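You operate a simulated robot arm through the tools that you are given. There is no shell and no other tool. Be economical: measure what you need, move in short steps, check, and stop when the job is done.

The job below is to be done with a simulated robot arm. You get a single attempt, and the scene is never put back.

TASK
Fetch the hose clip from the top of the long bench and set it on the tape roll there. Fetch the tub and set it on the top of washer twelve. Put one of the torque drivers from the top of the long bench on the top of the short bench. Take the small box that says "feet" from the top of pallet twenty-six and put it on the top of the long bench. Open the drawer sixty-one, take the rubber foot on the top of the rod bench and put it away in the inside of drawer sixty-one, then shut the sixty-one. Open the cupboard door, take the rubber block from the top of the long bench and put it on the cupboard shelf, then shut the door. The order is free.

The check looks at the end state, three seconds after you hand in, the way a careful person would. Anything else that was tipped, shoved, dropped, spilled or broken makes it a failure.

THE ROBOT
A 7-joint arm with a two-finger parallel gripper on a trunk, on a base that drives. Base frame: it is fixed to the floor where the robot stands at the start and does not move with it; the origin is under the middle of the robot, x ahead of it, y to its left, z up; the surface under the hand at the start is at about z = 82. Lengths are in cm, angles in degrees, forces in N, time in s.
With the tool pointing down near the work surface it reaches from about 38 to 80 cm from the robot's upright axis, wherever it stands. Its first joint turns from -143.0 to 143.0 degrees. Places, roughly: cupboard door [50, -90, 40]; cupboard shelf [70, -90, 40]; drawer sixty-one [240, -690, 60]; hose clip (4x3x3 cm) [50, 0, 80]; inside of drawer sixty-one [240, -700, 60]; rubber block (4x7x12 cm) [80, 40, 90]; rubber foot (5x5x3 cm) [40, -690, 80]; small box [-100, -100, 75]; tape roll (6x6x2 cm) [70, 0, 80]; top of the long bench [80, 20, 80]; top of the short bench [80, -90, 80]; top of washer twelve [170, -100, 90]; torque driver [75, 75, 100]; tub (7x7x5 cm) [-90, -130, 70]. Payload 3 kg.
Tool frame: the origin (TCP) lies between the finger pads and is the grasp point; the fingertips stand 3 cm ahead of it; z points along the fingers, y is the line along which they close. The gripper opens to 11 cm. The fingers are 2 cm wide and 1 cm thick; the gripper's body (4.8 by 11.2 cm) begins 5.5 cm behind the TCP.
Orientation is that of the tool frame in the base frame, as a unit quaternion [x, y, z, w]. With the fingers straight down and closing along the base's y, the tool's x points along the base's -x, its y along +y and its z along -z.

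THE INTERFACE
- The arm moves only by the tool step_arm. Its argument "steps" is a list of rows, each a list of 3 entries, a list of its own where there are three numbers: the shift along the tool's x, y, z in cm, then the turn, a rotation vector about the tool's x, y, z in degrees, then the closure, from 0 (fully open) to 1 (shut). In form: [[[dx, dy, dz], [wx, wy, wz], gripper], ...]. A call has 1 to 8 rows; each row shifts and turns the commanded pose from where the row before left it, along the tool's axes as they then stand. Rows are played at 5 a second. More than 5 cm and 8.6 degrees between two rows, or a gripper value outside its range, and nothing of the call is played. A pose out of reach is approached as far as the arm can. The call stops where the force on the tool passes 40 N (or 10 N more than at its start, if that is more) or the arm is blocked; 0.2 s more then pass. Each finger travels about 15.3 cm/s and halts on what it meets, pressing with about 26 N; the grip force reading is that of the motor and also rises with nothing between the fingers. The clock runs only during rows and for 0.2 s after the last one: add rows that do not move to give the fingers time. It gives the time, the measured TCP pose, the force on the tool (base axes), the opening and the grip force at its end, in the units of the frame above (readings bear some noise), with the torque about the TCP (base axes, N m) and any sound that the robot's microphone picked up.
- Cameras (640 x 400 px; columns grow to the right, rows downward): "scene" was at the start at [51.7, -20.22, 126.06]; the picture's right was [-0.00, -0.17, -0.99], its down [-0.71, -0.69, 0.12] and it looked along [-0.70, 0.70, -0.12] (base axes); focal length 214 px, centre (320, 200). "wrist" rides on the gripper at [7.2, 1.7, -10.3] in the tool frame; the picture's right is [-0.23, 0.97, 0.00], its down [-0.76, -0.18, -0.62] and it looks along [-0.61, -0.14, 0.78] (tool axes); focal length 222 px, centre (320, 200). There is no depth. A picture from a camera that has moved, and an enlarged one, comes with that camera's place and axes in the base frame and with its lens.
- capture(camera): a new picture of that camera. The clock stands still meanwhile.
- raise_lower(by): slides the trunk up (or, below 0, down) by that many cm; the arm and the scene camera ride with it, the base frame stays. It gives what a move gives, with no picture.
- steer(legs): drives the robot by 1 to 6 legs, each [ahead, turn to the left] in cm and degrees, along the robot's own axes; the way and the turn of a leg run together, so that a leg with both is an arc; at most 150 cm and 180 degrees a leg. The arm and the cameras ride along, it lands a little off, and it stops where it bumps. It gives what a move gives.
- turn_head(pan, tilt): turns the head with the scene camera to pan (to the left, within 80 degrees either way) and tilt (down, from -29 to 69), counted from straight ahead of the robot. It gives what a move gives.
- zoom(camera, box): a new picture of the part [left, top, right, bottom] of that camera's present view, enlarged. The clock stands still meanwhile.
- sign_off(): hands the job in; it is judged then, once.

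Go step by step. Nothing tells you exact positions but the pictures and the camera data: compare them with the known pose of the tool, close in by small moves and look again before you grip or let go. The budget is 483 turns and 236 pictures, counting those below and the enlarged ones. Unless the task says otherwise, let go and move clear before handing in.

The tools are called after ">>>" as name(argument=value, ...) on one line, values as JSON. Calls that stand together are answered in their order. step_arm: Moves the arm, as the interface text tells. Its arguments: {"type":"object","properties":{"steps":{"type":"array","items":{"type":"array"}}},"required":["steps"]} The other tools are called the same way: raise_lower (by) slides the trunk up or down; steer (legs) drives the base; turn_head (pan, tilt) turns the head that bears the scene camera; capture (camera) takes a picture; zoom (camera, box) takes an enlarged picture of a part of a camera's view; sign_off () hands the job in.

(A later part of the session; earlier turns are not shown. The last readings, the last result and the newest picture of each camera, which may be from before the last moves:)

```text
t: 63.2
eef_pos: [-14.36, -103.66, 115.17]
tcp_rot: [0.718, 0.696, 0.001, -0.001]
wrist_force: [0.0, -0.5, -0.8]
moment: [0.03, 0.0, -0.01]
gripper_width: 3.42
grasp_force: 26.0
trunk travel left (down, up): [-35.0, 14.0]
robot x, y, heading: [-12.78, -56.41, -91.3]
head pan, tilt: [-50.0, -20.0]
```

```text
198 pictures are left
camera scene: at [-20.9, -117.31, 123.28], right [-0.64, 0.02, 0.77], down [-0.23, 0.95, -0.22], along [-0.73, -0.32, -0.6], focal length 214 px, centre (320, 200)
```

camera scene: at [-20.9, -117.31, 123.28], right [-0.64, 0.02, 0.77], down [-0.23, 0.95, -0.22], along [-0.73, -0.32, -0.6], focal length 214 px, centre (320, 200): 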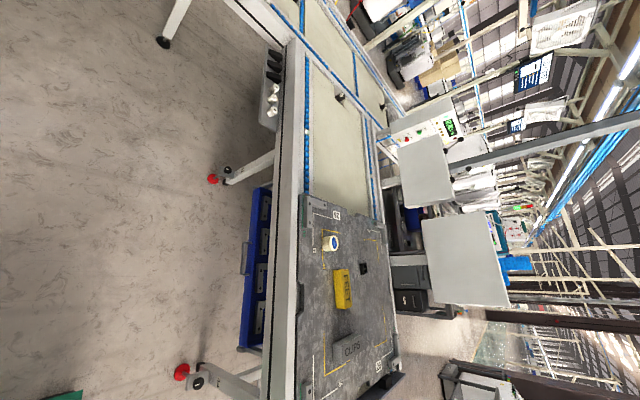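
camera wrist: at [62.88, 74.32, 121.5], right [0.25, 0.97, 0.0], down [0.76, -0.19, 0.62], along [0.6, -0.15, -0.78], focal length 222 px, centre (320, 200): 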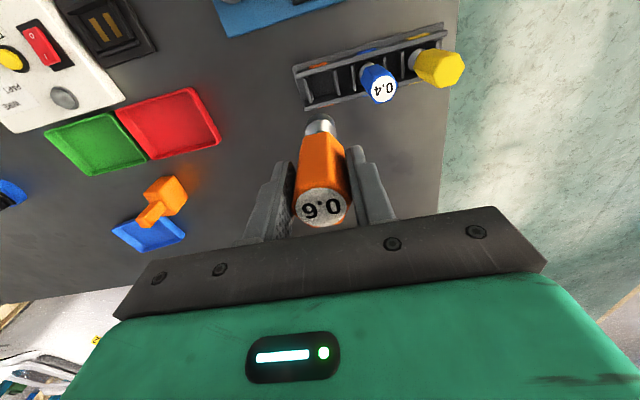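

I see the conveyor with the pallet behind, and the short bench ahead left. I advance a bit and face the short bench.

>>> turn_head(pan=0, tilt=-29)

>>> steer(legs=[[30, 0], [0, 91]])

>>> capture(camera="scene")

```text
t: 64.4
eef_pos: [-14.29, -103.64, 115.22]
tcp_rot: [0.718, 0.696, 0.001, -0.001]
wrist_force: [0.3, 0.1, -1.9]
moment: [-0.02, -0.01, -0.04]
gripper_width: 3.42
grasp_force: 25.3
trunk travel left (down, up): [-35.0, 14.0]
robot x, y, heading: [-12.23, -56.12, -91.3]
head pan, tilt: [0.0, -28.6]
```

```text
t: 70.5
eef_pos: [33.74, -86.84, 115.17]
tcp_rot: [-0.002, 1.0, 0.0, -0.001]
wrist_force: [0.0, -0.3, -2.4]
moment: [0.03, -0.02, -0.01]
gripper_width: 3.42
grasp_force: 26.0
trunk travel left (down, up): [-35.0, 14.0]
robot x, y, heading: [-13.54, -93.12, 0.4]
head pan, tilt: [0.0, -28.6]
```

```text
197 pictures are left
camera scene: at [48.42, -86.83, 121.45], right [0.01, -1.0, 0.0], down [-0.88, 0.0, -0.48], along [0.48, 0.0, -0.88], focal length 214 px, centre (320, 200)
```

scene: 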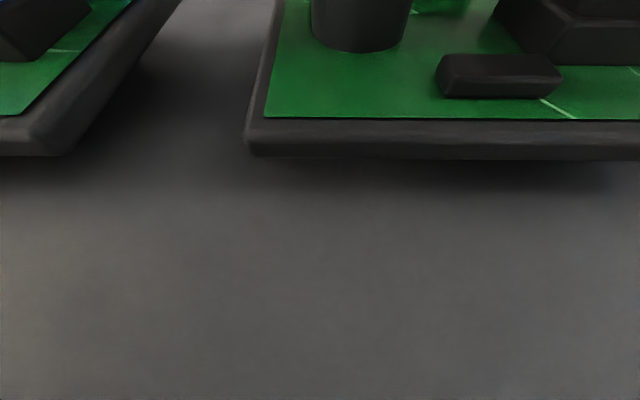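

Something close lies right below the camera - probably an upper shelf above the short bench. I look from other angles before moving.

>>> turn_head(pan=0, tilt=30)

>>> capture(camera="scene")

>>> capture(camera="wrist")

```text
t: 71.8
eef_pos: [33.71, -86.91, 115.11]
tcp_rot: [-0.002, 1.0, 0.0, -0.001]
wrist_force: [-0.3, 0.4, -2.5]
moment: [0.02, 0.0, 0.0]
gripper_width: 3.44
grasp_force: 26.0
trunk travel left (down, up): [-35.0, 14.0]
robot x, y, heading: [-13.17, -92.71, 0.4]
head pan, tilt: [0.0, 30.0]
```

```text
196 pictures are left
camera scene: at [39.56, -86.88, 119.18], right [0.01, -1.0, 0.0], down [-0.87, 0.0, 0.5], along [-0.5, 0.0, -0.87], focal length 214 px, centre (320, 200)
```

scene: 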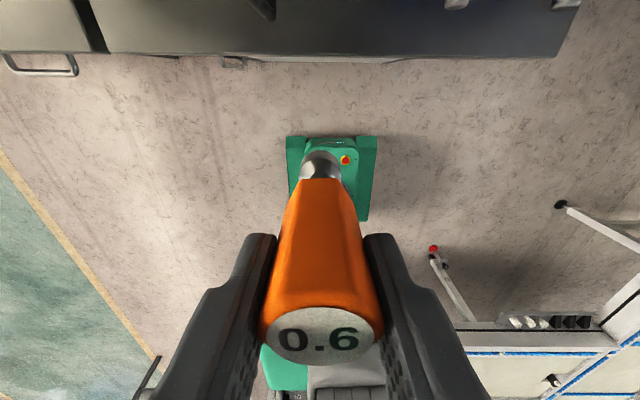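

```text
195 pictures are left
camera wrist: at [26.47, -85.31, 125.6], right [0.22, 0.97, 0.0], down [0.76, -0.17, 0.62], along [0.61, -0.14, -0.78], focal length 222 px, centre (320, 200)
```

wrist: 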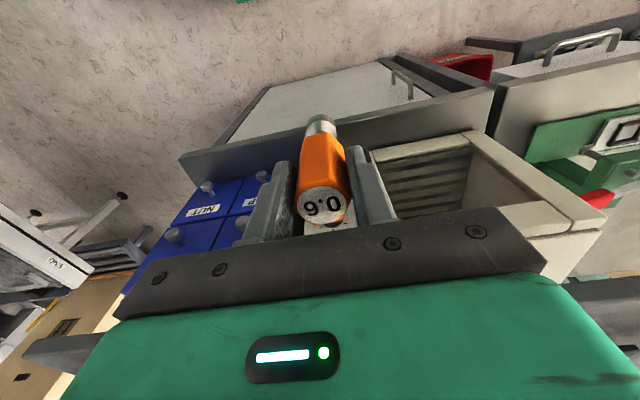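

The short bench has a cupboard with a door handle below, a white bin and blue drawers on top and an upper shelf overhead. I back off and lower to see under the shelf.

>>> steer(legs=[[-25, 0]])

>>> raise_lower(by=-10)

>>> turn_head(pan=0, tilt=-29)

>>> capture(camera="scene")

```text
t: 73.6
eef_pos: [8.45, -87.12, 115.21]
tcp_rot: [-0.002, 1.0, 0.001, -0.001]
wrist_force: [-0.1, 0.5, -1.3]
moment: [0.0, 0.0, 0.03]
gripper_width: 3.43
grasp_force: 25.4
trunk travel left (down, up): [-35.0, 14.0]
robot x, y, heading: [-38.93, -93.16, 0.5]
head pan, tilt: [0.0, 30.0]
```

```text
t: 75.0
eef_pos: [8.39, -87.19, 105.27]
tcp_rot: [-0.003, 1.0, -0.001, 0.0]
wrist_force: [-0.8, -0.3, -2.1]
moment: [0.02, 0.02, -0.02]
gripper_width: 3.43
grasp_force: 25.8
trunk travel left (down, up): [-25.0, 24.0]
robot x, y, heading: [-39.06, -93.13, 0.1]
head pan, tilt: [0.0, 30.0]
```

```text
t: 76.2
eef_pos: [8.37, -87.16, 105.24]
tcp_rot: [-0.001, 1.0, 0.001, -0.001]
wrist_force: [0.1, 1.2, -1.3]
moment: [0.02, 0.04, 0.03]
gripper_width: 3.42
grasp_force: 25.8
trunk travel left (down, up): [-25.0, 24.0]
robot x, y, heading: [-39.06, -93.37, 0.4]
head pan, tilt: [0.0, -28.6]
```

```text
194 pictures are left
camera scene: at [23.06, -87.08, 111.54], right [0.0, -1.0, 0.0], down [-0.88, 0.0, -0.48], along [0.48, 0.0, -0.88], focal length 214 px, centre (320, 200)
```

scene: 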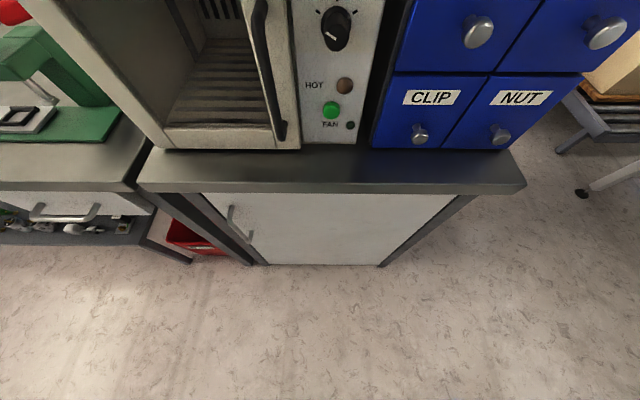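

The free strip of the short bench top is only about 7 cm deep in front of the oven, so the driver must lie along y there. I will first lay it on the free part of the long bench to regrasp it across the fingers; I drive back there.

>>> raise_lower(by=12)

>>> steer(legs=[[22, 0], [0, 90], [57, 0], [0, -90]])

>>> capture(camera="scene")

```text
t: 77.7
eef_pos: [8.31, -87.25, 117.22]
tcp_rot: [-0.002, 1.0, 0.001, -0.001]
wrist_force: [-0.1, -0.6, -1.9]
moment: [-0.01, 0.01, 0.0]
gripper_width: 3.42
grasp_force: 26.7
trunk travel left (down, up): [-37.0, 12.0]
robot x, y, heading: [-38.84, -93.23, 0.1]
head pan, tilt: [0.0, -28.6]
```

```text
t: 90.2
eef_pos: [29.94, -29.48, 117.29]
tcp_rot: [0.001, 1.0, 0.0, 0.0]
wrist_force: [-0.2, -0.1, -1.8]
moment: [-0.02, 0.0, 0.01]
gripper_width: 3.43
grasp_force: 25.7
trunk travel left (down, up): [-37.0, 12.0]
robot x, y, heading: [-17.1, -32.2, 0.1]
head pan, tilt: [0.0, -28.6]
```

```text
193 pictures are left
camera scene: at [44.64, -29.57, 123.54], right [0.0, -1.0, 0.0], down [-0.88, 0.0, -0.48], along [0.48, 0.0, -0.88], focal length 214 px, centre (320, 200)
```

scene: 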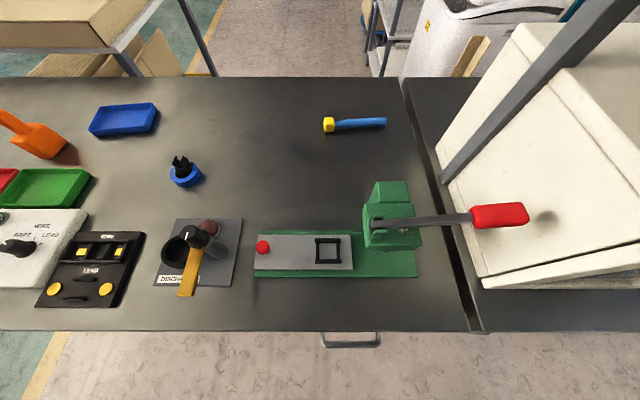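

Clear view: the free area is around (72, -20). I drive ahead and yaw the hand by 90°.

>>> steer(legs=[[18, 0]])

>>> step_arm(steps=[[[0, 0, 0], [0, 0, 8.5], 1], [[0, 0, 0], [0, 0, 8.5], 1], [[0, 0, 0], [0, 0, 8.5], 1], [[0, 0, 0], [0, 0, 8.5], 1], [[0, 0, 0], [0, 0, 8.5], 1], [[0, 0, 0], [0, 0, 8.5], 1], [[0, 0, 0], [0, 0, 8.5], 1], [[0, 0, 0], [0, 0, 8.5], 1]])

>>> step_arm(steps=[[[0, 0, 0], [0, 0, 8.5], 1], [[0, 0, 0], [0, 0, 8.5], 1], [[0, 0, 0], [0, 0, 5], 1], [[0, 4, 0], [0, 0, 0], 1], [[0, 4, 0], [0, 0, 0], 1], [[0, 4, 0], [0, 0, 0], 1], [[0, 4, 0], [0, 0, 0], 1], [[0, 4, 0], [0, 0, 0], 1]])

```text
t: 91.7
eef_pos: [48.44, -29.39, 117.23]
tcp_rot: [0.0, 1.0, 0.0, 0.0]
wrist_force: [-0.4, -1.1, -1.6]
moment: [0.01, -0.01, 0.01]
gripper_width: 3.41
grasp_force: 26.7
trunk travel left (down, up): [-37.0, 12.0]
robot x, y, heading: [1.14, -31.9, 0.4]
head pan, tilt: [0.0, -28.6]
```

```text
t: 93.5
eef_pos: [48.52, -29.34, 117.2]
tcp_rot: [0.56, 0.829, 0.0, 0.0]
wrist_force: [-0.4, 0.9, -2.1]
moment: [0.0, -0.01, -0.03]
gripper_width: 3.44
grasp_force: 26.0
trunk travel left (down, up): [-37.0, 12.0]
robot x, y, heading: [1.09, -32.24, 0.1]
head pan, tilt: [0.0, -28.6]
```

```text
t: 95.3
eef_pos: [68.43, -29.16, 117.18]
tcp_rot: [0.707, 0.707, -0.002, -0.001]
wrist_force: [0.1, 0.6, -0.9]
moment: [-0.02, -0.04, 0.01]
gripper_width: 3.43
grasp_force: 25.8
trunk travel left (down, up): [-37.0, 12.0]
robot x, y, heading: [1.3, -32.14, 0.7]
head pan, tilt: [0.0, -28.6]
```

Yawed. I shift toward +y and pitch the tool so the driver goes near horizontal.

>>> step_arm(steps=[[[4, 0, 0], [0, 8.5, 0], 1], [[4, 0, 0], [0, 8.5, 0], 1], [[0, 0, 0], [0, 8.5, 0], 1], [[0, 0, 0], [0, 8.5, 0], 1], [[0, 0, 0], [0, 8.5, 0], 1], [[0, 0, 0], [0, 8.5, 0], 1], [[0, 0, 0], [0, 8.5, 0], 1], [[0, 0, 0], [0, 8.5, 0], 1]])

>>> capture(camera="scene")

>>> capture(camera="wrist")

```text
t: 97.1
eef_pos: [68.51, -21.35, 117.96]
tcp_rot: [0.587, 0.585, 0.396, -0.396]
wrist_force: [0.5, -0.1, -1.6]
moment: [-0.05, 0.0, -0.02]
gripper_width: 3.44
grasp_force: 25.9
trunk travel left (down, up): [-37.0, 12.0]
robot x, y, heading: [1.06, -32.29, 0.2]
head pan, tilt: [0.0, -28.6]
```

```text
192 pictures are left
camera scene: at [68.09, -32.7, 106.34], right [-1.0, 0.0, 0.0], down [0.0, 0.77, 0.64], along [0.0, 0.64, -0.77], focal length 214 px, centre (320, 200)
```

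scene: 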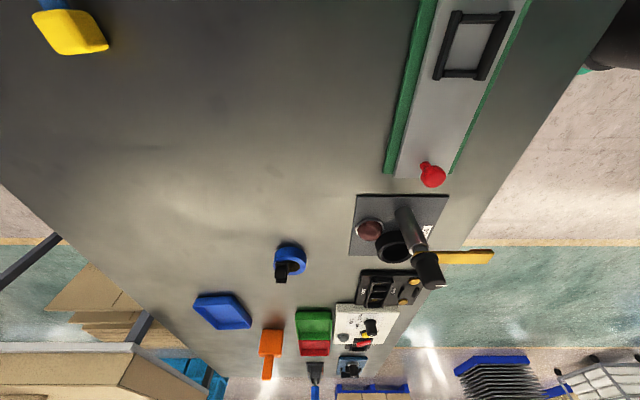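

```text
191 pictures are left
camera wrist: at [70.14, -28.2, 128.51], right [0.97, -0.08, -0.21], down [-0.18, -0.86, -0.47], along [-0.14, 0.5, -0.85], focal length 222 px, centre (320, 200)
```

wrist: 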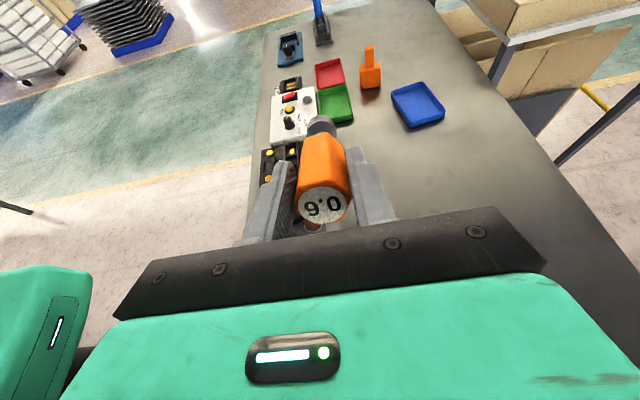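

The driver is 22° from horizontal. I lower it toward the open bench area, watching forces.

>>> step_arm(steps=[[[-3.71, 0, 1.5], [0, 0, 0], 1], [[-3.71, 0, 1.5], [0, 0, 0], 1], [[-3.71, 0, 1.5], [0, 0, 0], 1], [[-3.71, 0, 1.5], [0, 0, 0], 1], [[-3.71, 0, 1.5], [0, 0, 0], 1], [[0, 0, 0], [0, 0, 0], 1]])

>>> capture(camera="wrist")

>>> capture(camera="scene")

```text
t: 98.5
eef_pos: [68.38, -21.27, 97.83]
tcp_rot: [0.586, 0.586, 0.394, -0.397]
wrist_force: [0.0, -1.3, -2.2]
moment: [-0.07, -0.02, -0.02]
gripper_width: 3.44
grasp_force: 26.3
trunk travel left (down, up): [-37.0, 12.0]
robot x, y, heading: [1.29, -32.29, 0.4]
head pan, tilt: [0.0, -28.6]
```

```text
190 pictures are left
camera wrist: at [70.12, -28.17, 108.41], right [0.97, -0.08, -0.21], down [-0.18, -0.86, -0.47], along [-0.14, 0.5, -0.86], focal length 222 px, centre (320, 200)
```

wrist: 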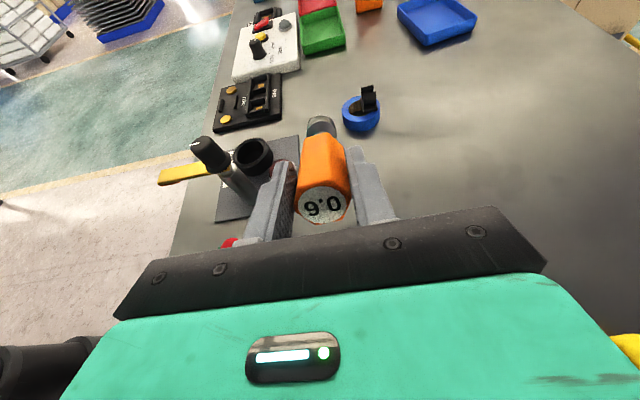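

```text
189 pictures are left
camera scene: at [68.05, -32.71, 86.25], right [-1.0, 0.0, 0.0], down [0.0, 0.77, 0.63], along [0.0, 0.63, -0.77], focal length 214 px, centre (320, 200)
```

scene: 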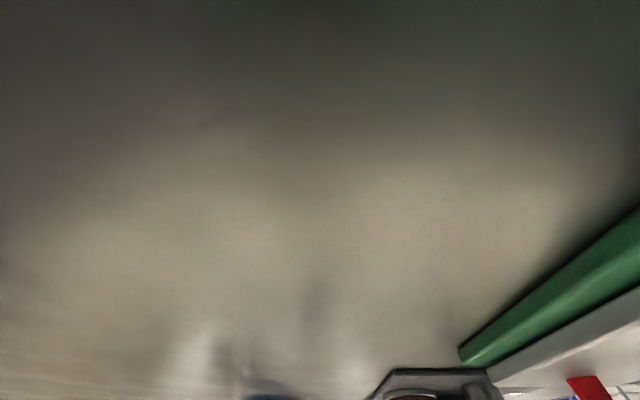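

Still free. I continue down in smaller steps.

>>> step_arm(steps=[[[-1.85, 0, 0.75], [0, 0, 0], 1], [[-1.85, 0, 0.75], [0, 0, 0], 1], [[-1.85, 0, 0.75], [0, 0, 0], 1], [[0, 0, 0], [0, 0, 0], 1]])

>>> capture(camera="wrist")

```text
t: 99.1
eef_pos: [68.57, -21.38, 94.11]
tcp_rot: [0.586, 0.586, 0.397, -0.394]
wrist_force: [1.0, -1.3, 3.1]
moment: [-0.88, 0.05, 0.24]
gripper_width: 3.4
grasp_force: 26.3
trunk travel left (down, up): [-37.0, 12.0]
robot x, y, heading: [1.12, -32.02, 0.1]
head pan, tilt: [0.0, -28.6]
stopped in row 3: the force on the tool passed its limit at 44 N (the readings are from after the stop); the commanded pose is now the measured one
```

```text
188 pictures are left
camera wrist: at [70.18, -28.29, 104.78], right [0.97, -0.09, -0.21], down [-0.18, -0.86, -0.47], along [-0.14, 0.5, -0.86], focal length 222 px, centre (320, 200)
```

wrist: 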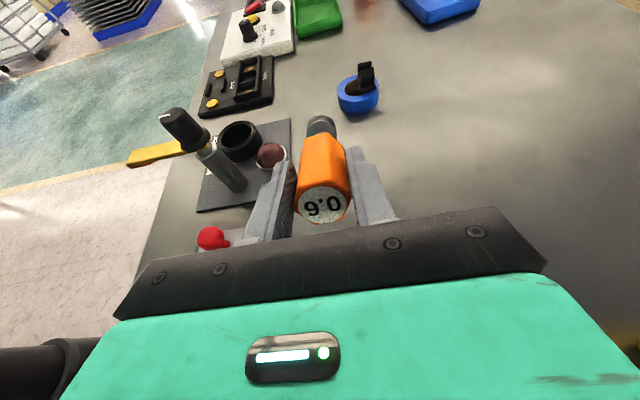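

The stop shows that the head (low side now) touched the bench: it is a solid part mounted ahead of the hand, so I must keep room for it. A better idea: lay the driver on the right end of the short bench, with the tool horizontal and the gripper body beyond the bench end, facing +y. I back out.

>>> step_arm(steps=[[[3.71, 0, -1.5], [0, 0, 0], 1], [[3.71, 0, -1.5], [0, 0, 0], 1], [[3.71, 0, -1.5], [0, 0, 0], 1], [[3.71, 0, -1.5], [0, 0, 0], 1], [[3.71, 0, -1.5], [0, 0, 0], 1], [[3.71, 0, -1.5], [0, 0, 0], 1], [[0, 0, 0], [0, 0, 0], 1]])

>>> step_arm(steps=[[[0, 0, 0], [0, -8.5, 0], 1], [[0, 0, 0], [0, -8.5, 0], 1], [[0, 0, 0], [0, -8.5, 0], 1], [[0, 0, 0], [0, -8.5, 0], 1], [[0, 0, 0], [0, -8.5, 0], 1], [[0, 0, 0], [0, -8.5, 0], 1], [[0, 0, 0], [0, -8.5, 0], 1], [[0, 0, 0], [0, -8.5, 0], 1]])

>>> step_arm(steps=[[[0, -4, 0], [0, 0, -8.5], 1], [[0, -4, 0], [0, 0, -8.5], 1], [[0, -4, 0], [0, 0, -8.5], 1], [[0, -4, 0], [0, 0, -8.5], 1], [[0, 0, 0], [0, 0, -8.5], 1], [[0, 0, 0], [0, 0, -8.5], 1], [[0, 0, 0], [0, 0, -8.5], 1], [[0, 0, 0], [0, 0, -8.5], 1]])

>>> step_arm(steps=[[[0, 0, 0], [0, 0, -8.5], 1], [[0, 0, 0], [0, 0, -8.5], 1], [[0, 0, 0], [0, 0, -5], 1], [[0, 0, 0], [0, 0, 0], 1]])

>>> capture(camera="scene")

```text
t: 100.7
eef_pos: [68.31, -21.38, 118.13]
tcp_rot: [0.587, 0.585, 0.397, -0.395]
wrist_force: [-0.6, 0.2, -2.0]
moment: [-0.08, -0.01, -0.01]
gripper_width: 3.4
grasp_force: 26.1
trunk travel left (down, up): [-37.0, 12.0]
robot x, y, heading: [1.38, -32.01, 0.3]
head pan, tilt: [0.0, -28.6]
```

```text
t: 102.5
eef_pos: [68.45, -21.39, 118.01]
tcp_rot: [0.708, 0.706, 0.0, 0.001]
wrist_force: [0.2, -0.9, -2.2]
moment: [0.04, 0.0, -0.01]
gripper_width: 3.4
grasp_force: 26.8
trunk travel left (down, up): [-37.0, 12.0]
robot x, y, heading: [1.16, -32.18, 0.1]
head pan, tilt: [0.0, -28.6]
```

```text
t: 104.3
eef_pos: [53.06, -24.84, 118.13]
tcp_rot: [0.19, 0.982, 0.0, 0.0]
wrist_force: [0.3, 0.1, -2.0]
moment: [0.04, 0.03, -0.02]
gripper_width: 3.42
grasp_force: 26.0
trunk travel left (down, up): [-37.0, 12.0]
robot x, y, heading: [0.95, -31.91, 0.6]
head pan, tilt: [0.0, -28.6]
```

```text
t: 105.3
eef_pos: [53.22, -24.75, 118.14]
tcp_rot: [0.0, 1.0, 0.001, 0.0]
wrist_force: [-0.5, -0.1, -1.7]
moment: [-0.03, -0.01, 0.01]
gripper_width: 3.42
grasp_force: 26.1
trunk travel left (down, up): [-37.0, 12.0]
robot x, y, heading: [1.07, -32.5, 0.4]
head pan, tilt: [0.0, -28.6]
```

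```text
187 pictures are left
camera scene: at [67.75, -24.83, 124.43], right [0.0, -1.0, 0.0], down [-0.88, 0.0, -0.48], along [0.48, 0.0, -0.88], focal length 214 px, centre (320, 200)
```

scene: 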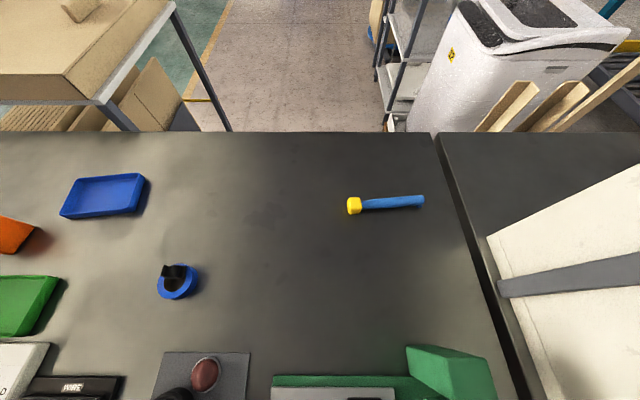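

All objects are undisturbed. I tuck the arm and drive around to the right end of the short bench.

>>> step_arm(steps=[[[4, -2.7, 0], [0, 0, 0], 1], [[1, -2.7, 0], [0, 0, 0], 1], [[0, 0, 0], [0, 0, 0], 1]])

>>> steer(legs=[[-10, 0], [0, -90], [80, 0]])

>>> capture(camera="scene")

```text
t: 106.1
eef_pos: [48.16, -30.12, 117.95]
tcp_rot: [0.002, 1.0, 0.001, 0.0]
wrist_force: [-0.2, -0.5, -1.5]
moment: [0.01, -0.01, -0.02]
gripper_width: 3.45
grasp_force: 26.3
trunk travel left (down, up): [-37.0, 12.0]
robot x, y, heading: [0.99, -32.07, 0.3]
head pan, tilt: [0.0, -28.6]
```

```text
t: 115.2
eef_pos: [-6.69, -160.34, 117.95]
tcp_rot: [0.708, 0.706, 0.001, 0.0]
wrist_force: [-0.1, 0.6, -1.9]
moment: [0.0, -0.02, 0.03]
gripper_width: 3.41
grasp_force: 26.2
trunk travel left (down, up): [-37.0, 12.0]
robot x, y, heading: [-6.84, -113.03, -90.1]
head pan, tilt: [0.0, -28.6]
```

```text
186 pictures are left
camera scene: at [-7.05, -175.31, 124.33], right [-1.0, 0.0, 0.0], down [0.0, 0.88, -0.48], along [0.0, -0.48, -0.88], focal length 214 px, centre (320, 200)
```

scene: 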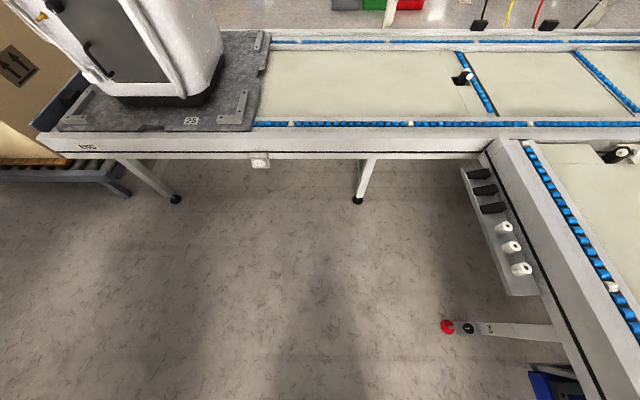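

A conveyor crosses at about y = -219. I'll turn at y ≈ -170 and curve to a place at about (45, -184), facing the bench's right end.

>>> steer(legs=[[57, 0], [0, 75], [54, 0]])

>>> capture(camera="scene")

```text
t: 124.4
eef_pos: [91.04, -197.93, 118.04]
tcp_rot: [0.138, 0.99, 0.0, 0.001]
wrist_force: [-0.2, 0.4, -1.4]
moment: [0.02, 0.0, -0.01]
gripper_width: 3.43
grasp_force: 26.2
trunk travel left (down, up): [-37.0, 12.0]
robot x, y, heading: [45.3, -187.44, -15.3]
head pan, tilt: [0.0, -28.6]
```

```text
185 pictures are left
camera scene: at [105.22, -201.96, 124.38], right [-0.27, -0.96, 0.0], down [-0.84, 0.24, -0.48], along [0.46, -0.13, -0.88], focal length 214 px, centre (320, 200)
```

scene: 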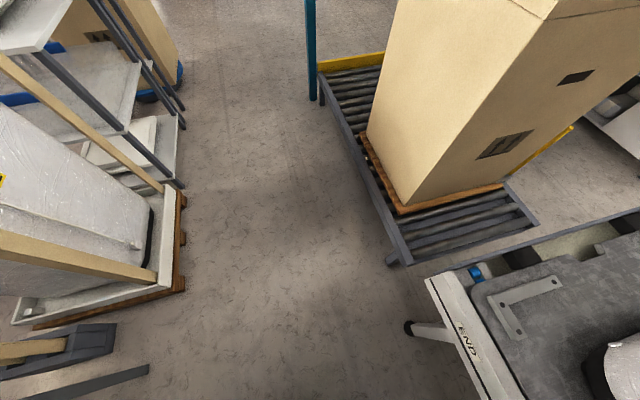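

I turn partly left and look at the bench end.

>>> steer(legs=[[0, 65]])

>>> turn_head(pan=40, tilt=-20)

>>> capture(camera="scene")

```text
t: 127.7
eef_pos: [74.79, -150.7, 118.04]
tcp_rot: [-0.409, 0.912, 0.001, 0.0]
wrist_force: [-0.4, -0.9, -2.2]
moment: [0.0, -0.05, -0.02]
gripper_width: 3.42
grasp_force: 25.9
trunk travel left (down, up): [-37.0, 12.0]
robot x, y, heading: [48.26, -189.76, 48.6]
head pan, tilt: [0.0, -28.6]
```

```text
t: 128.8
eef_pos: [74.56, -150.6, 118.1]
tcp_rot: [-0.409, 0.912, 0.0, 0.0]
wrist_force: [-0.2, 1.4, -2.2]
moment: [-0.04, -0.03, -0.01]
gripper_width: 3.41
grasp_force: 26.0
trunk travel left (down, up): [-37.0, 12.0]
robot x, y, heading: [48.39, -190.08, 48.4]
head pan, tilt: [40.0, -20.0]
```

```text
184 pictures are left
camera scene: at [79.96, -136.95, 125.32], right [0.57, -0.51, -0.64], down [-0.79, -0.56, -0.26], along [-0.22, 0.66, -0.72], focal length 214 px, centre (320, 200)
```

scene: 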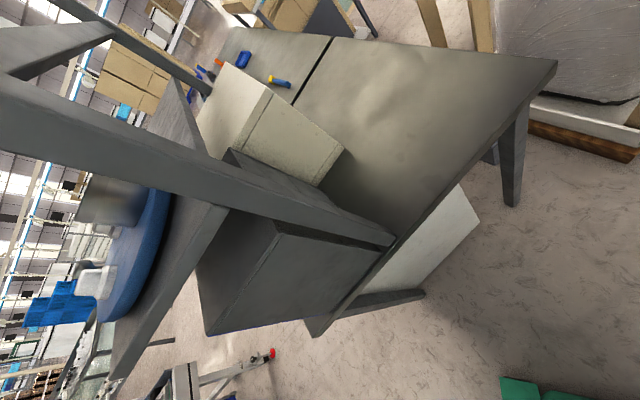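

The back half of the short bench top is free (x 73–111), reachable from its right end. I work around with backing moves so the hand sweeps clear of the crate, ending at about (88, -192) facing +y.

>>> turn_head(pan=0, tilt=45)

>>> steer(legs=[[-8, 0], [0, 131.5], [-50, 0]])

>>> capture(camera="scene")

```text
t: 130.1
eef_pos: [74.56, -150.66, 118.23]
tcp_rot: [-0.409, 0.913, 0.001, -0.001]
wrist_force: [-0.4, -0.3, -1.4]
moment: [0.02, -0.01, -0.01]
gripper_width: 3.42
grasp_force: 25.9
trunk travel left (down, up): [-37.0, 12.0]
robot x, y, heading: [48.17, -189.69, 48.6]
head pan, tilt: [0.0, 45.0]
```

```text
t: 136.9
eef_pos: [-3.63, -203.34, 118.01]
tcp_rot: [1.0, 0.002, -0.001, 0.0]
wrist_force: [-0.1, -3.2, -2.2]
moment: [0.17, 0.04, -0.02]
gripper_width: 3.1
grasp_force: 25.9
trunk travel left (down, up): [-37.0, 12.0]
robot x, y, heading: [42.86, -187.36, 178.7]
head pan, tilt: [0.0, 45.0]
stopped in leg 2: the robot was blocked; the commanded pose is now the measured one
```

```text
183 pictures are left
camera scene: at [-7.85, -203.29, 123.03], right [0.0, 1.0, 0.0], down [0.71, 0.0, 0.71], along [0.71, 0.0, -0.71], focal length 214 px, centre (320, 200)
```

scene: 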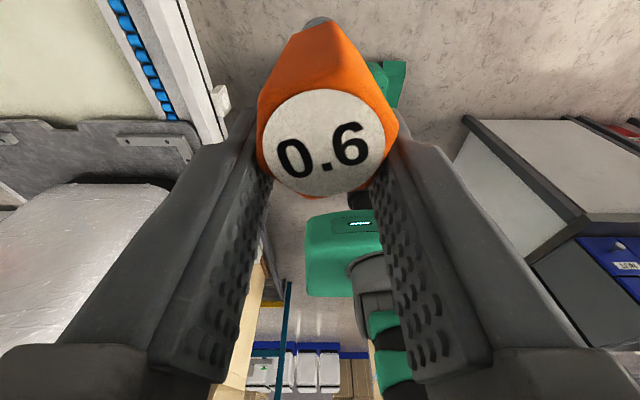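

The turn was blocked and the driver shifted a bit in the grip. I look around before doing anything.

>>> capture(camera="wrist")

>>> turn_head(pan=50, tilt=40)

>>> capture(camera="scene")

>>> turn_head(pan=-50, tilt=40)

>>> capture(camera="scene")

```text
182 pictures are left
camera wrist: at [3.63, -205.0, 128.53], right [-0.22, -0.97, 0.0], down [-0.76, 0.18, 0.62], along [-0.61, 0.14, -0.78], focal length 222 px, centre (320, 200)
```

wrist: 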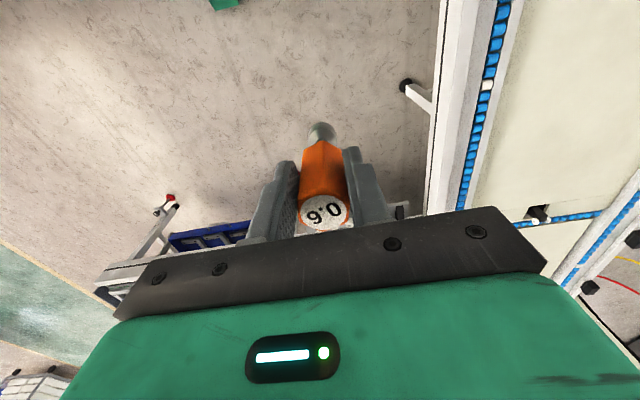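

```text
t: 138.1
eef_pos: [-3.64, -202.97, 118.19]
tcp_rot: [1.0, 0.002, -0.001, 0.001]
wrist_force: [0.3, 0.6, -1.7]
moment: [0.02, 0.01, -0.07]
gripper_width: 3.09
grasp_force: 25.6
trunk travel left (down, up): [-37.0, 12.0]
robot x, y, heading: [43.03, -187.49, 178.4]
head pan, tilt: [50.0, 40.0]
```

```text
181 pictures are left
camera scene: at [-8.57, -209.41, 125.77], right [0.0, 0.64, -0.77], down [0.76, 0.5, 0.41], along [0.64, -0.59, -0.49], focal length 214 px, centre (320, 200)
```

scene: 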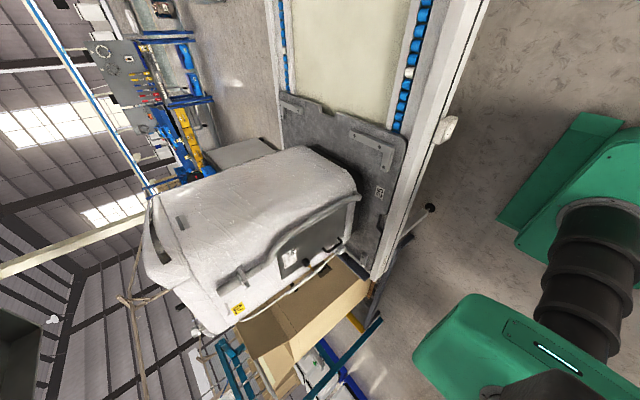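

```text
t: 139.9
eef_pos: [-3.64, -203.05, 118.15]
tcp_rot: [1.0, 0.003, 0.0, 0.002]
wrist_force: [0.1, 0.6, -1.5]
moment: [-0.02, -0.07, 0.05]
gripper_width: 3.1
grasp_force: 26.2
trunk travel left (down, up): [-37.0, 12.0]
robot x, y, heading: [42.93, -187.83, 178.6]
head pan, tilt: [-50.0, 40.0]
```

```text
180 pictures are left
camera scene: at [-8.62, -196.39, 125.74], right [0.0, 0.65, 0.76], down [0.77, -0.49, 0.42], along [0.64, 0.59, -0.49], focal length 214 px, centre (320, 200)
```

scene: 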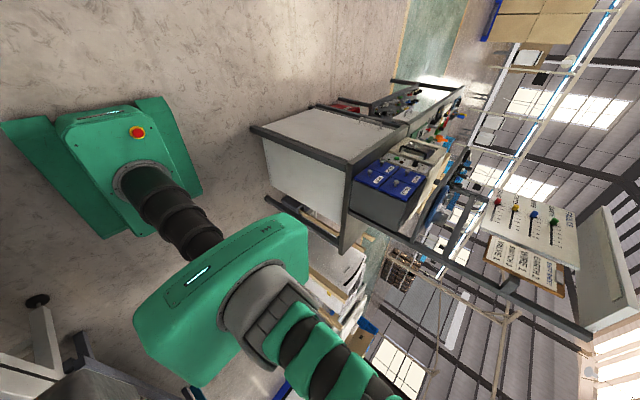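

I check whether anything on the shelf at the bench end was touched.

>>> zoom(camera="scene", box=[240, 60, 560, 260])

>>> turn_head(pan=0, tilt=0)

>>> capture(camera="scene")

```text
2.00 times, centred on (400, 160) of scene
camera zoom: at [-8.62, -196.39, 125.74], right [0.0, 0.65, 0.76], down [0.77, -0.49, 0.42], along [0.64, 0.59, -0.49], focal length 429 px, centre (160, 280)
```

zoom: 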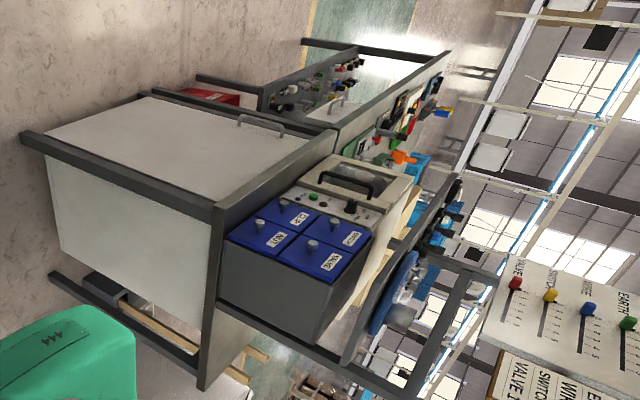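

```text
t: 141.0
eef_pos: [-3.69, -202.96, 118.2]
tcp_rot: [1.0, 0.001, 0.0, 0.0]
wrist_force: [-0.9, -0.1, -2.3]
moment: [0.02, -0.04, -0.03]
gripper_width: 3.12
grasp_force: 25.9
trunk travel left (down, up): [-37.0, 12.0]
robot x, y, heading: [43.11, -187.85, 178.6]
head pan, tilt: [0.0, 0.0]
```

```text
178 pictures are left
camera scene: at [-14.96, -202.92, 122.21], right [0.0, 1.0, 0.0], down [1.0, 0.0, 0.0], along [0.0, 0.0, -1.0], focal length 214 px, centre (320, 200)
```

scene: 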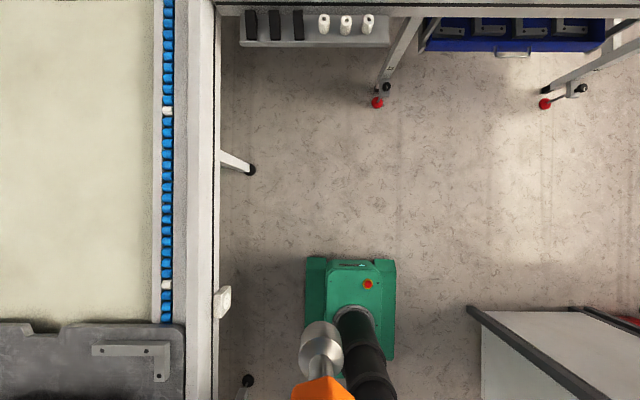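

Nothing looks disturbed; the robot stands at about (42, -188) facing -x with the hand 15 cm off to its left. I recentre the hand, then back up and turn right in stages.

>>> step_arm(steps=[[[0, -4, 0], [0, 0, 0], 1], [[0, -4, 0], [0, 0, 0], 1], [[0, -4, 0], [0, 0, 0], 1], [[0, -3, 0], [0, 0, 0], 1], [[0, 0, 0], [0, 0, 0], 1]])

>>> turn_head(pan=0, tilt=45)

>>> steer(legs=[[-46, 0]])

>>> capture(camera="scene")

```text
t: 142.2
eef_pos: [-3.69, -187.79, 118.12]
tcp_rot: [1.0, 0.002, 0.001, 0.001]
wrist_force: [-0.2, 0.3, -0.7]
moment: [-0.02, -0.04, -0.01]
gripper_width: 3.1
grasp_force: 25.8
trunk travel left (down, up): [-37.0, 12.0]
robot x, y, heading: [43.36, -187.83, 178.4]
head pan, tilt: [0.0, 0.0]
```

```text
t: 143.4
eef_pos: [-3.71, -187.88, 118.19]
tcp_rot: [1.0, 0.002, 0.0, 0.001]
wrist_force: [0.7, 0.2, -1.5]
moment: [0.0, -0.01, -0.02]
gripper_width: 3.08
grasp_force: 26.0
trunk travel left (down, up): [-37.0, 12.0]
robot x, y, heading: [43.11, -187.62, 178.4]
head pan, tilt: [0.0, 45.0]
```

```text
t: 146.1
eef_pos: [41.56, -189.2, 118.12]
tcp_rot: [1.0, 0.003, 0.0, 0.002]
wrist_force: [-0.4, -0.4, -2.5]
moment: [-0.03, -0.04, 0.02]
gripper_width: 3.11
grasp_force: 26.5
trunk travel left (down, up): [-37.0, 12.0]
robot x, y, heading: [88.38, -188.94, 178.7]
head pan, tilt: [0.0, 45.0]
```

```text
177 pictures are left
camera scene: at [37.34, -189.14, 123.03], right [-0.01, 1.0, 0.0], down [0.71, 0.01, 0.71], along [0.71, 0.0, -0.71], focal length 214 px, centre (320, 200)
```

scene: 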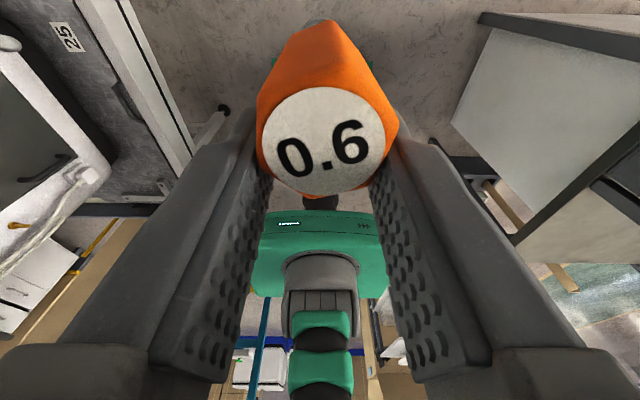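

I turn right 90° to face the bench end.

>>> steer(legs=[[0, -88.5]])

>>> turn_head(pan=0, tilt=-10)

>>> capture(camera="scene")

```text
t: 150.3
eef_pos: [85.69, -141.58, 118.02]
tcp_rot: [0.728, -0.686, 0.0, 0.002]
wrist_force: [-0.1, 0.2, -2.2]
moment: [0.0, -0.02, 0.01]
gripper_width: 3.09
grasp_force: 25.8
trunk travel left (down, up): [-37.0, 12.0]
robot x, y, heading: [83.21, -188.73, 91.9]
head pan, tilt: [0.0, 45.0]
```

```text
t: 151.5
eef_pos: [85.58, -141.71, 118.16]
tcp_rot: [0.727, -0.687, 0.0, 0.002]
wrist_force: [-0.8, 0.1, -1.8]
moment: [-0.05, -0.02, -0.02]
gripper_width: 3.08
grasp_force: 26.3
trunk travel left (down, up): [-37.0, 12.0]
robot x, y, heading: [83.47, -188.7, 92.0]
head pan, tilt: [0.0, -10.0]
```

```text
176 pictures are left
camera scene: at [84.66, -129.19, 122.78], right [1.0, 0.06, 0.0], down [0.06, -0.98, -0.17], along [-0.01, 0.17, -0.99], focal length 214 px, centre (320, 200)
```

scene: 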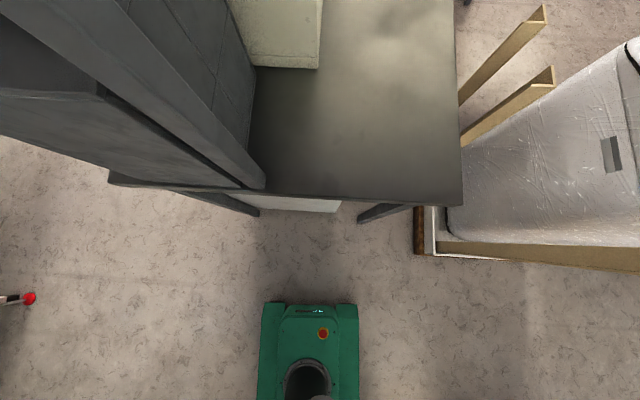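

The rear part of the short bench is free with its end at y ≈ -121.6. I square up, move the hand forward and pitch the tool to horizontal at height.

>>> steer(legs=[[0, -3]])

>>> step_arm(steps=[[[-4, 0, 0], [0, 0, 0], 1], [[-4, 0, 0], [0, 0, 0], 1], [[-4, 0, 0], [0, 0, 0], 1], [[0, 0, 0], [0, -8.5, 0], 1], [[0, 0, 0], [0, -8.5, 0], 1], [[0, 0, 0], [0, -8.5, 0], 1], [[0, 0, 0], [0, -8.5, 0], 1], [[0, 0, 0], [0, -8.5, 0], 1]])

>>> step_arm(steps=[[[0, 0, 0], [0, -8.5, 0], 1], [[0, 0, 0], [0, -8.5, 0], 1], [[0, 0, 0], [0, -8.5, 0], 1], [[0, 0, 0], [0, -8.5, 0], 1], [[0, 0, 0], [0, -8.5, 0], 1], [[0, 0, 0], [0, 0, 0], 1]])

>>> turn_head(pan=0, tilt=45)

>>> capture(camera="scene")

>>> capture(camera="wrist")

```text
t: 152.3
eef_pos: [88.28, -141.74, 118.19]
tcp_rot: [0.709, -0.705, 0.0, 0.003]
wrist_force: [-0.8, -0.3, -1.5]
moment: [0.0, 0.02, 0.04]
gripper_width: 3.03
grasp_force: 26.1
trunk travel left (down, up): [-37.0, 12.0]
robot x, y, heading: [82.96, -188.8, 89.2]
head pan, tilt: [0.0, -10.0]
```

```text
t: 154.1
eef_pos: [88.05, -129.9, 118.2]
tcp_rot: [0.66, -0.658, -0.258, -0.256]
wrist_force: [0.3, 0.3, -1.3]
moment: [-0.12, 0.01, -0.04]
gripper_width: 3.07
grasp_force: 26.1
trunk travel left (down, up): [-37.0, 12.0]
robot x, y, heading: [83.04, -188.91, 89.0]
head pan, tilt: [0.0, -10.0]
```

```text
t: 155.5
eef_pos: [86.04, -124.37, 118.03]
tcp_rot: [0.522, -0.521, -0.479, -0.475]
wrist_force: [-0.6, 0.5, -2.3]
moment: [-0.07, 0.0, -0.02]
gripper_width: 3.03
grasp_force: 25.8
out of reach, approached as far as the arm can: row 4, 5
trunk travel left (down, up): [-37.0, 12.0]
robot x, y, heading: [82.77, -188.55, 89.2]
head pan, tilt: [0.0, -10.0]
```

```text
t: 156.8
eef_pos: [86.18, -124.38, 118.34]
tcp_rot: [0.522, -0.521, -0.479, -0.475]
wrist_force: [-0.1, 1.5, -1.5]
moment: [-0.06, 0.01, 0.01]
gripper_width: 3.05
grasp_force: 26.5
trunk travel left (down, up): [-37.0, 12.0]
robot x, y, heading: [82.91, -188.63, 89.1]
head pan, tilt: [0.0, 45.0]
```

```text
175 pictures are left
camera scene: at [85.84, -128.9, 122.58], right [1.0, 0.01, 0.0], down [0.0, -0.77, -0.64], along [-0.01, 0.64, -0.77], focal length 214 px, centre (320, 200)
```

scene: 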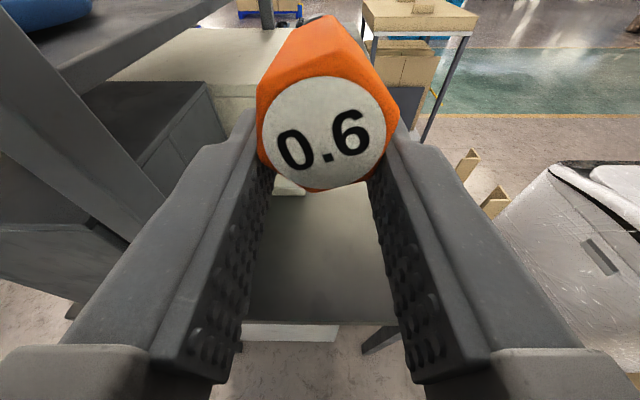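

```text
174 pictures are left
camera wrist: at [84.48, -135.42, 111.98], right [-0.97, 0.02, 0.23], down [0.18, -0.55, 0.81], along [0.14, 0.83, 0.53], focal length 222 px, centre (320, 200)
```

wrist: 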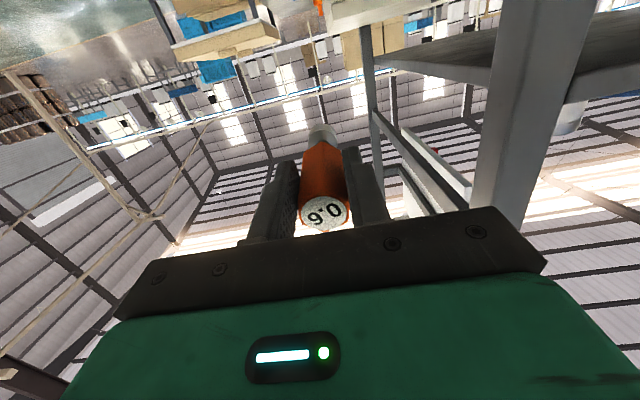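

The tool is near horizontal. I lower the trunk by 22 cm, then advance to the release spot.

>>> raise_lower(by=-22)

>>> step_arm(steps=[[[0, 0, 2.5], [0, 0, 0], 1], [[0, 0, 2.5], [0, 0, 0], 1], [[0, 0, 2.4], [0, 0, 0], 1], [[0, 0, 0], [0, 0, 0], 1]])

>>> capture(camera="scene")

```text
t: 159.1
eef_pos: [86.04, -124.42, 96.27]
tcp_rot: [0.523, -0.521, -0.479, -0.475]
wrist_force: [0.1, 0.1, -1.8]
moment: [-0.07, 0.03, 0.0]
gripper_width: 3.05
grasp_force: 26.0
trunk travel left (down, up): [-15.0, 34.0]
robot x, y, heading: [82.89, -188.75, 89.2]
head pan, tilt: [0.0, 45.0]
```

```text
t: 160.1
eef_pos: [86.01, -117.13, 95.47]
tcp_rot: [0.522, -0.521, -0.479, -0.475]
wrist_force: [-0.6, 0.0, -2.1]
moment: [-0.09, 0.01, -0.02]
gripper_width: 3.1
grasp_force: 26.3
trunk travel left (down, up): [-15.0, 34.0]
robot x, y, heading: [82.74, -188.59, 89.2]
head pan, tilt: [0.0, 45.0]
```

```text
173 pictures are left
camera scene: at [85.7, -121.62, 99.86], right [1.0, 0.01, 0.0], down [0.0, -0.77, -0.64], along [-0.01, 0.64, -0.77], focal length 214 px, centre (320, 200)
```

scene: 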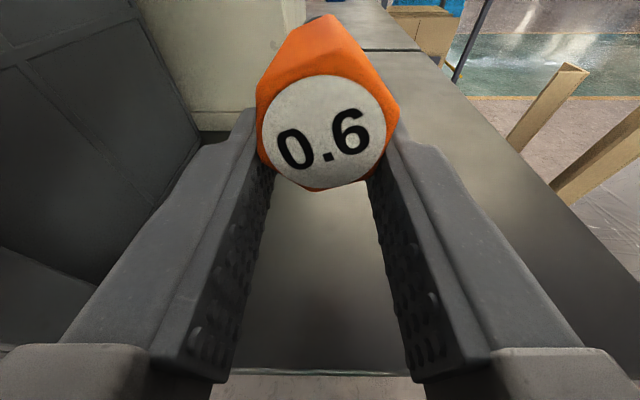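

Good alignment. I lower to just above the surface.

>>> step_arm(steps=[[[3, 0, 0.26], [0, 0, 0], 1], [[3, 0, 0.26], [0, 0, 0], 1], [[3, 0, 0.26], [0, 0, 0], 1], [[1, 0, 0.09], [0, 0, 0], 1], [[0, 0, 0], [0, 0, 0], 1]])

>>> capture(camera="scene")

>>> capture(camera="wrist")

```text
t: 161.3
eef_pos: [85.97, -117.05, 85.69]
tcp_rot: [0.523, -0.52, -0.48, -0.475]
wrist_force: [0.6, -0.8, -2.4]
moment: [-0.09, -0.03, 0.0]
gripper_width: 3.02
grasp_force: 26.0
trunk travel left (down, up): [-15.0, 34.0]
robot x, y, heading: [83.26, -188.93, 89.2]
head pan, tilt: [0.0, 45.0]
```

```text
172 pictures are left
camera scene: at [85.66, -121.5, 89.98], right [1.0, 0.01, 0.0], down [0.0, -0.77, -0.64], along [-0.01, 0.64, -0.77], focal length 214 px, centre (320, 200)
```

scene: 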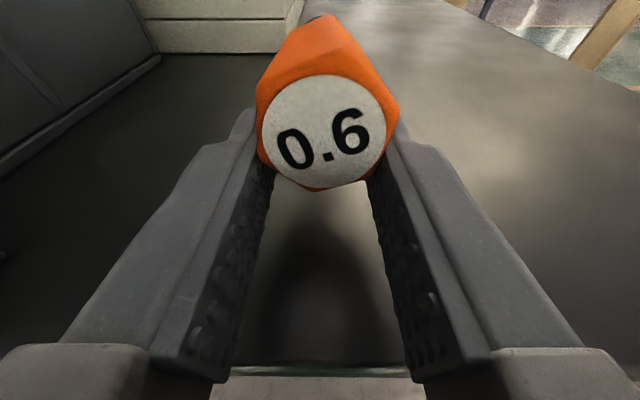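

```text
171 pictures are left
camera wrist: at [84.3, -128.0, 79.38], right [-0.97, 0.01, 0.23], down [0.18, -0.55, 0.81], along [0.14, 0.83, 0.54], focal length 222 px, centre (320, 200)
```

wrist: 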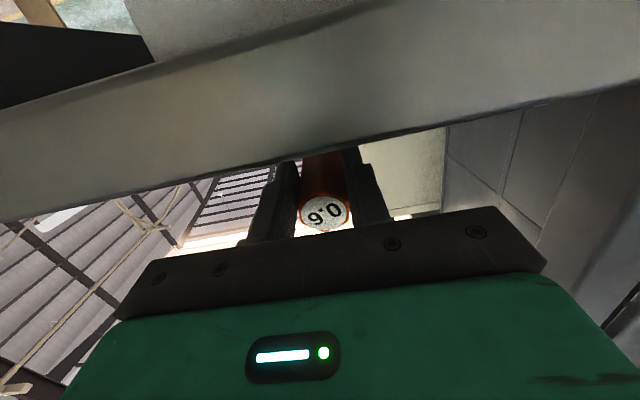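

Nearly down; I continue in small steps until I feel contact.

>>> step_arm(steps=[[[0.6, 0, 0.05], [0, 0, 0], 1], [[0.4, 0, 0.03], [0, 0, 0], 1], [[0.3, 0, 0.03], [0, 0, 0], 1], [[0.3, 0, 0.03], [0, 0, 0], 1], [[0, 0, 0], [0, 0, 0], 1]])

```text
t: 162.5
eef_pos: [86.11, -117.02, 83.96]
tcp_rot: [0.522, -0.52, -0.48, -0.475]
wrist_force: [0.2, -0.7, -1.6]
moment: [-0.09, 0.03, 0.02]
gripper_width: 3.04
grasp_force: 25.8
trunk travel left (down, up): [-15.0, 34.0]
robot x, y, heading: [82.81, -188.86, 89.0]
head pan, tilt: [0.0, 45.0]
```

>>> step_arm(steps=[[[0.3, 0, 0.03], [0, 0, 0], 1], [[0.2, 0, 0.02], [0, 0, 0], 1], [[0.2, 0, 0.02], [0, 0, 0], 1], [[0, 0, 0], [0, 0, 0], 1]])

>>> capture(camera="scene")

```text
t: 163.5
eef_pos: [86.02, -117.02, 83.27]
tcp_rot: [0.522, -0.521, -0.479, -0.476]
wrist_force: [0.2, 0.1, 2.7]
moment: [0.08, -0.1, -0.03]
gripper_width: 3.04
grasp_force: 26.3
trunk travel left (down, up): [-15.0, 34.0]
robot x, y, heading: [82.89, -188.97, 89.3]
head pan, tilt: [0.0, 45.0]
```

```text
170 pictures are left
camera scene: at [85.78, -121.55, 87.62], right [1.0, 0.01, 0.0], down [0.0, -0.77, -0.64], along [-0.01, 0.64, -0.77], focal length 214 px, centre (320, 200)
```

scene: 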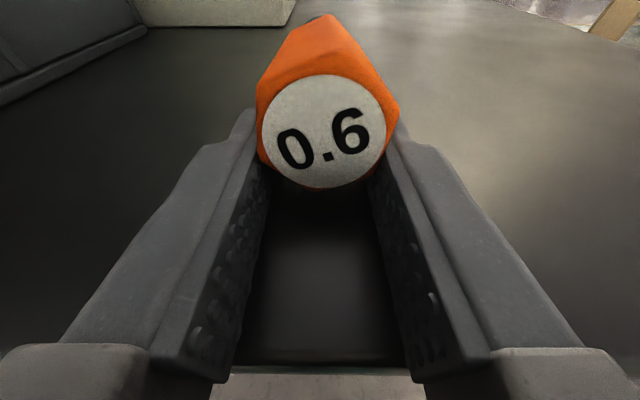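

Contact felt. I open and withdraw backwards.

>>> step_arm(steps=[[[0, 0, 0], [0, 0, 0], 0.65], [[0, 0, 0], [0, 0, 0], 0.55], [[0, 0, 0], [0, 0, 0], 0.5], [[0, 0, -2], [0, 0, 0], 0.5], [[-0.5, 0, -4], [0, 0, 0], 0.5], [[-1, 0, -4], [0, 0, 0], 0.5], [[-1, 0, -3], [0, 0, 0], 0.5], [[0, 0, 0], [0, 0, 0], 0.5]])

>>> capture(camera="scene")

```text
t: 165.3
eef_pos: [86.17, -123.08, 84.21]
tcp_rot: [0.522, -0.521, -0.479, -0.475]
wrist_force: [0.6, -0.4, 0.1]
moment: [-0.02, 0.0, 0.03]
gripper_width: 5.51
grasp_force: 0.1
out of reach, approached as far as the arm can: row 6, 7
trunk travel left (down, up): [-15.0, 34.0]
robot x, y, heading: [82.76, -188.7, 89.1]
head pan, tilt: [0.0, 45.0]
```

```text
169 pictures are left
camera scene: at [85.81, -127.55, 88.62], right [1.0, 0.01, 0.0], down [0.0, -0.77, -0.64], along [-0.01, 0.64, -0.77], focal length 214 px, centre (320, 200)
```

scene: 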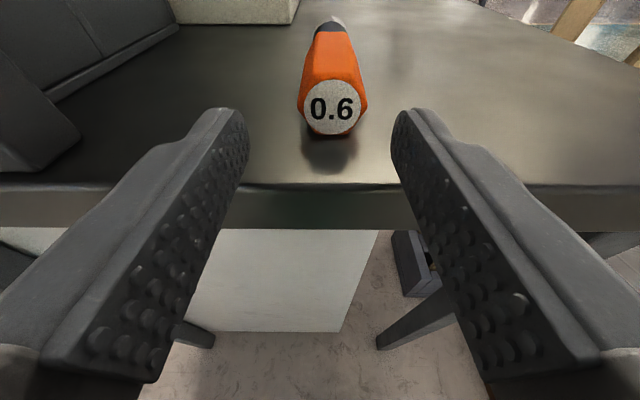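

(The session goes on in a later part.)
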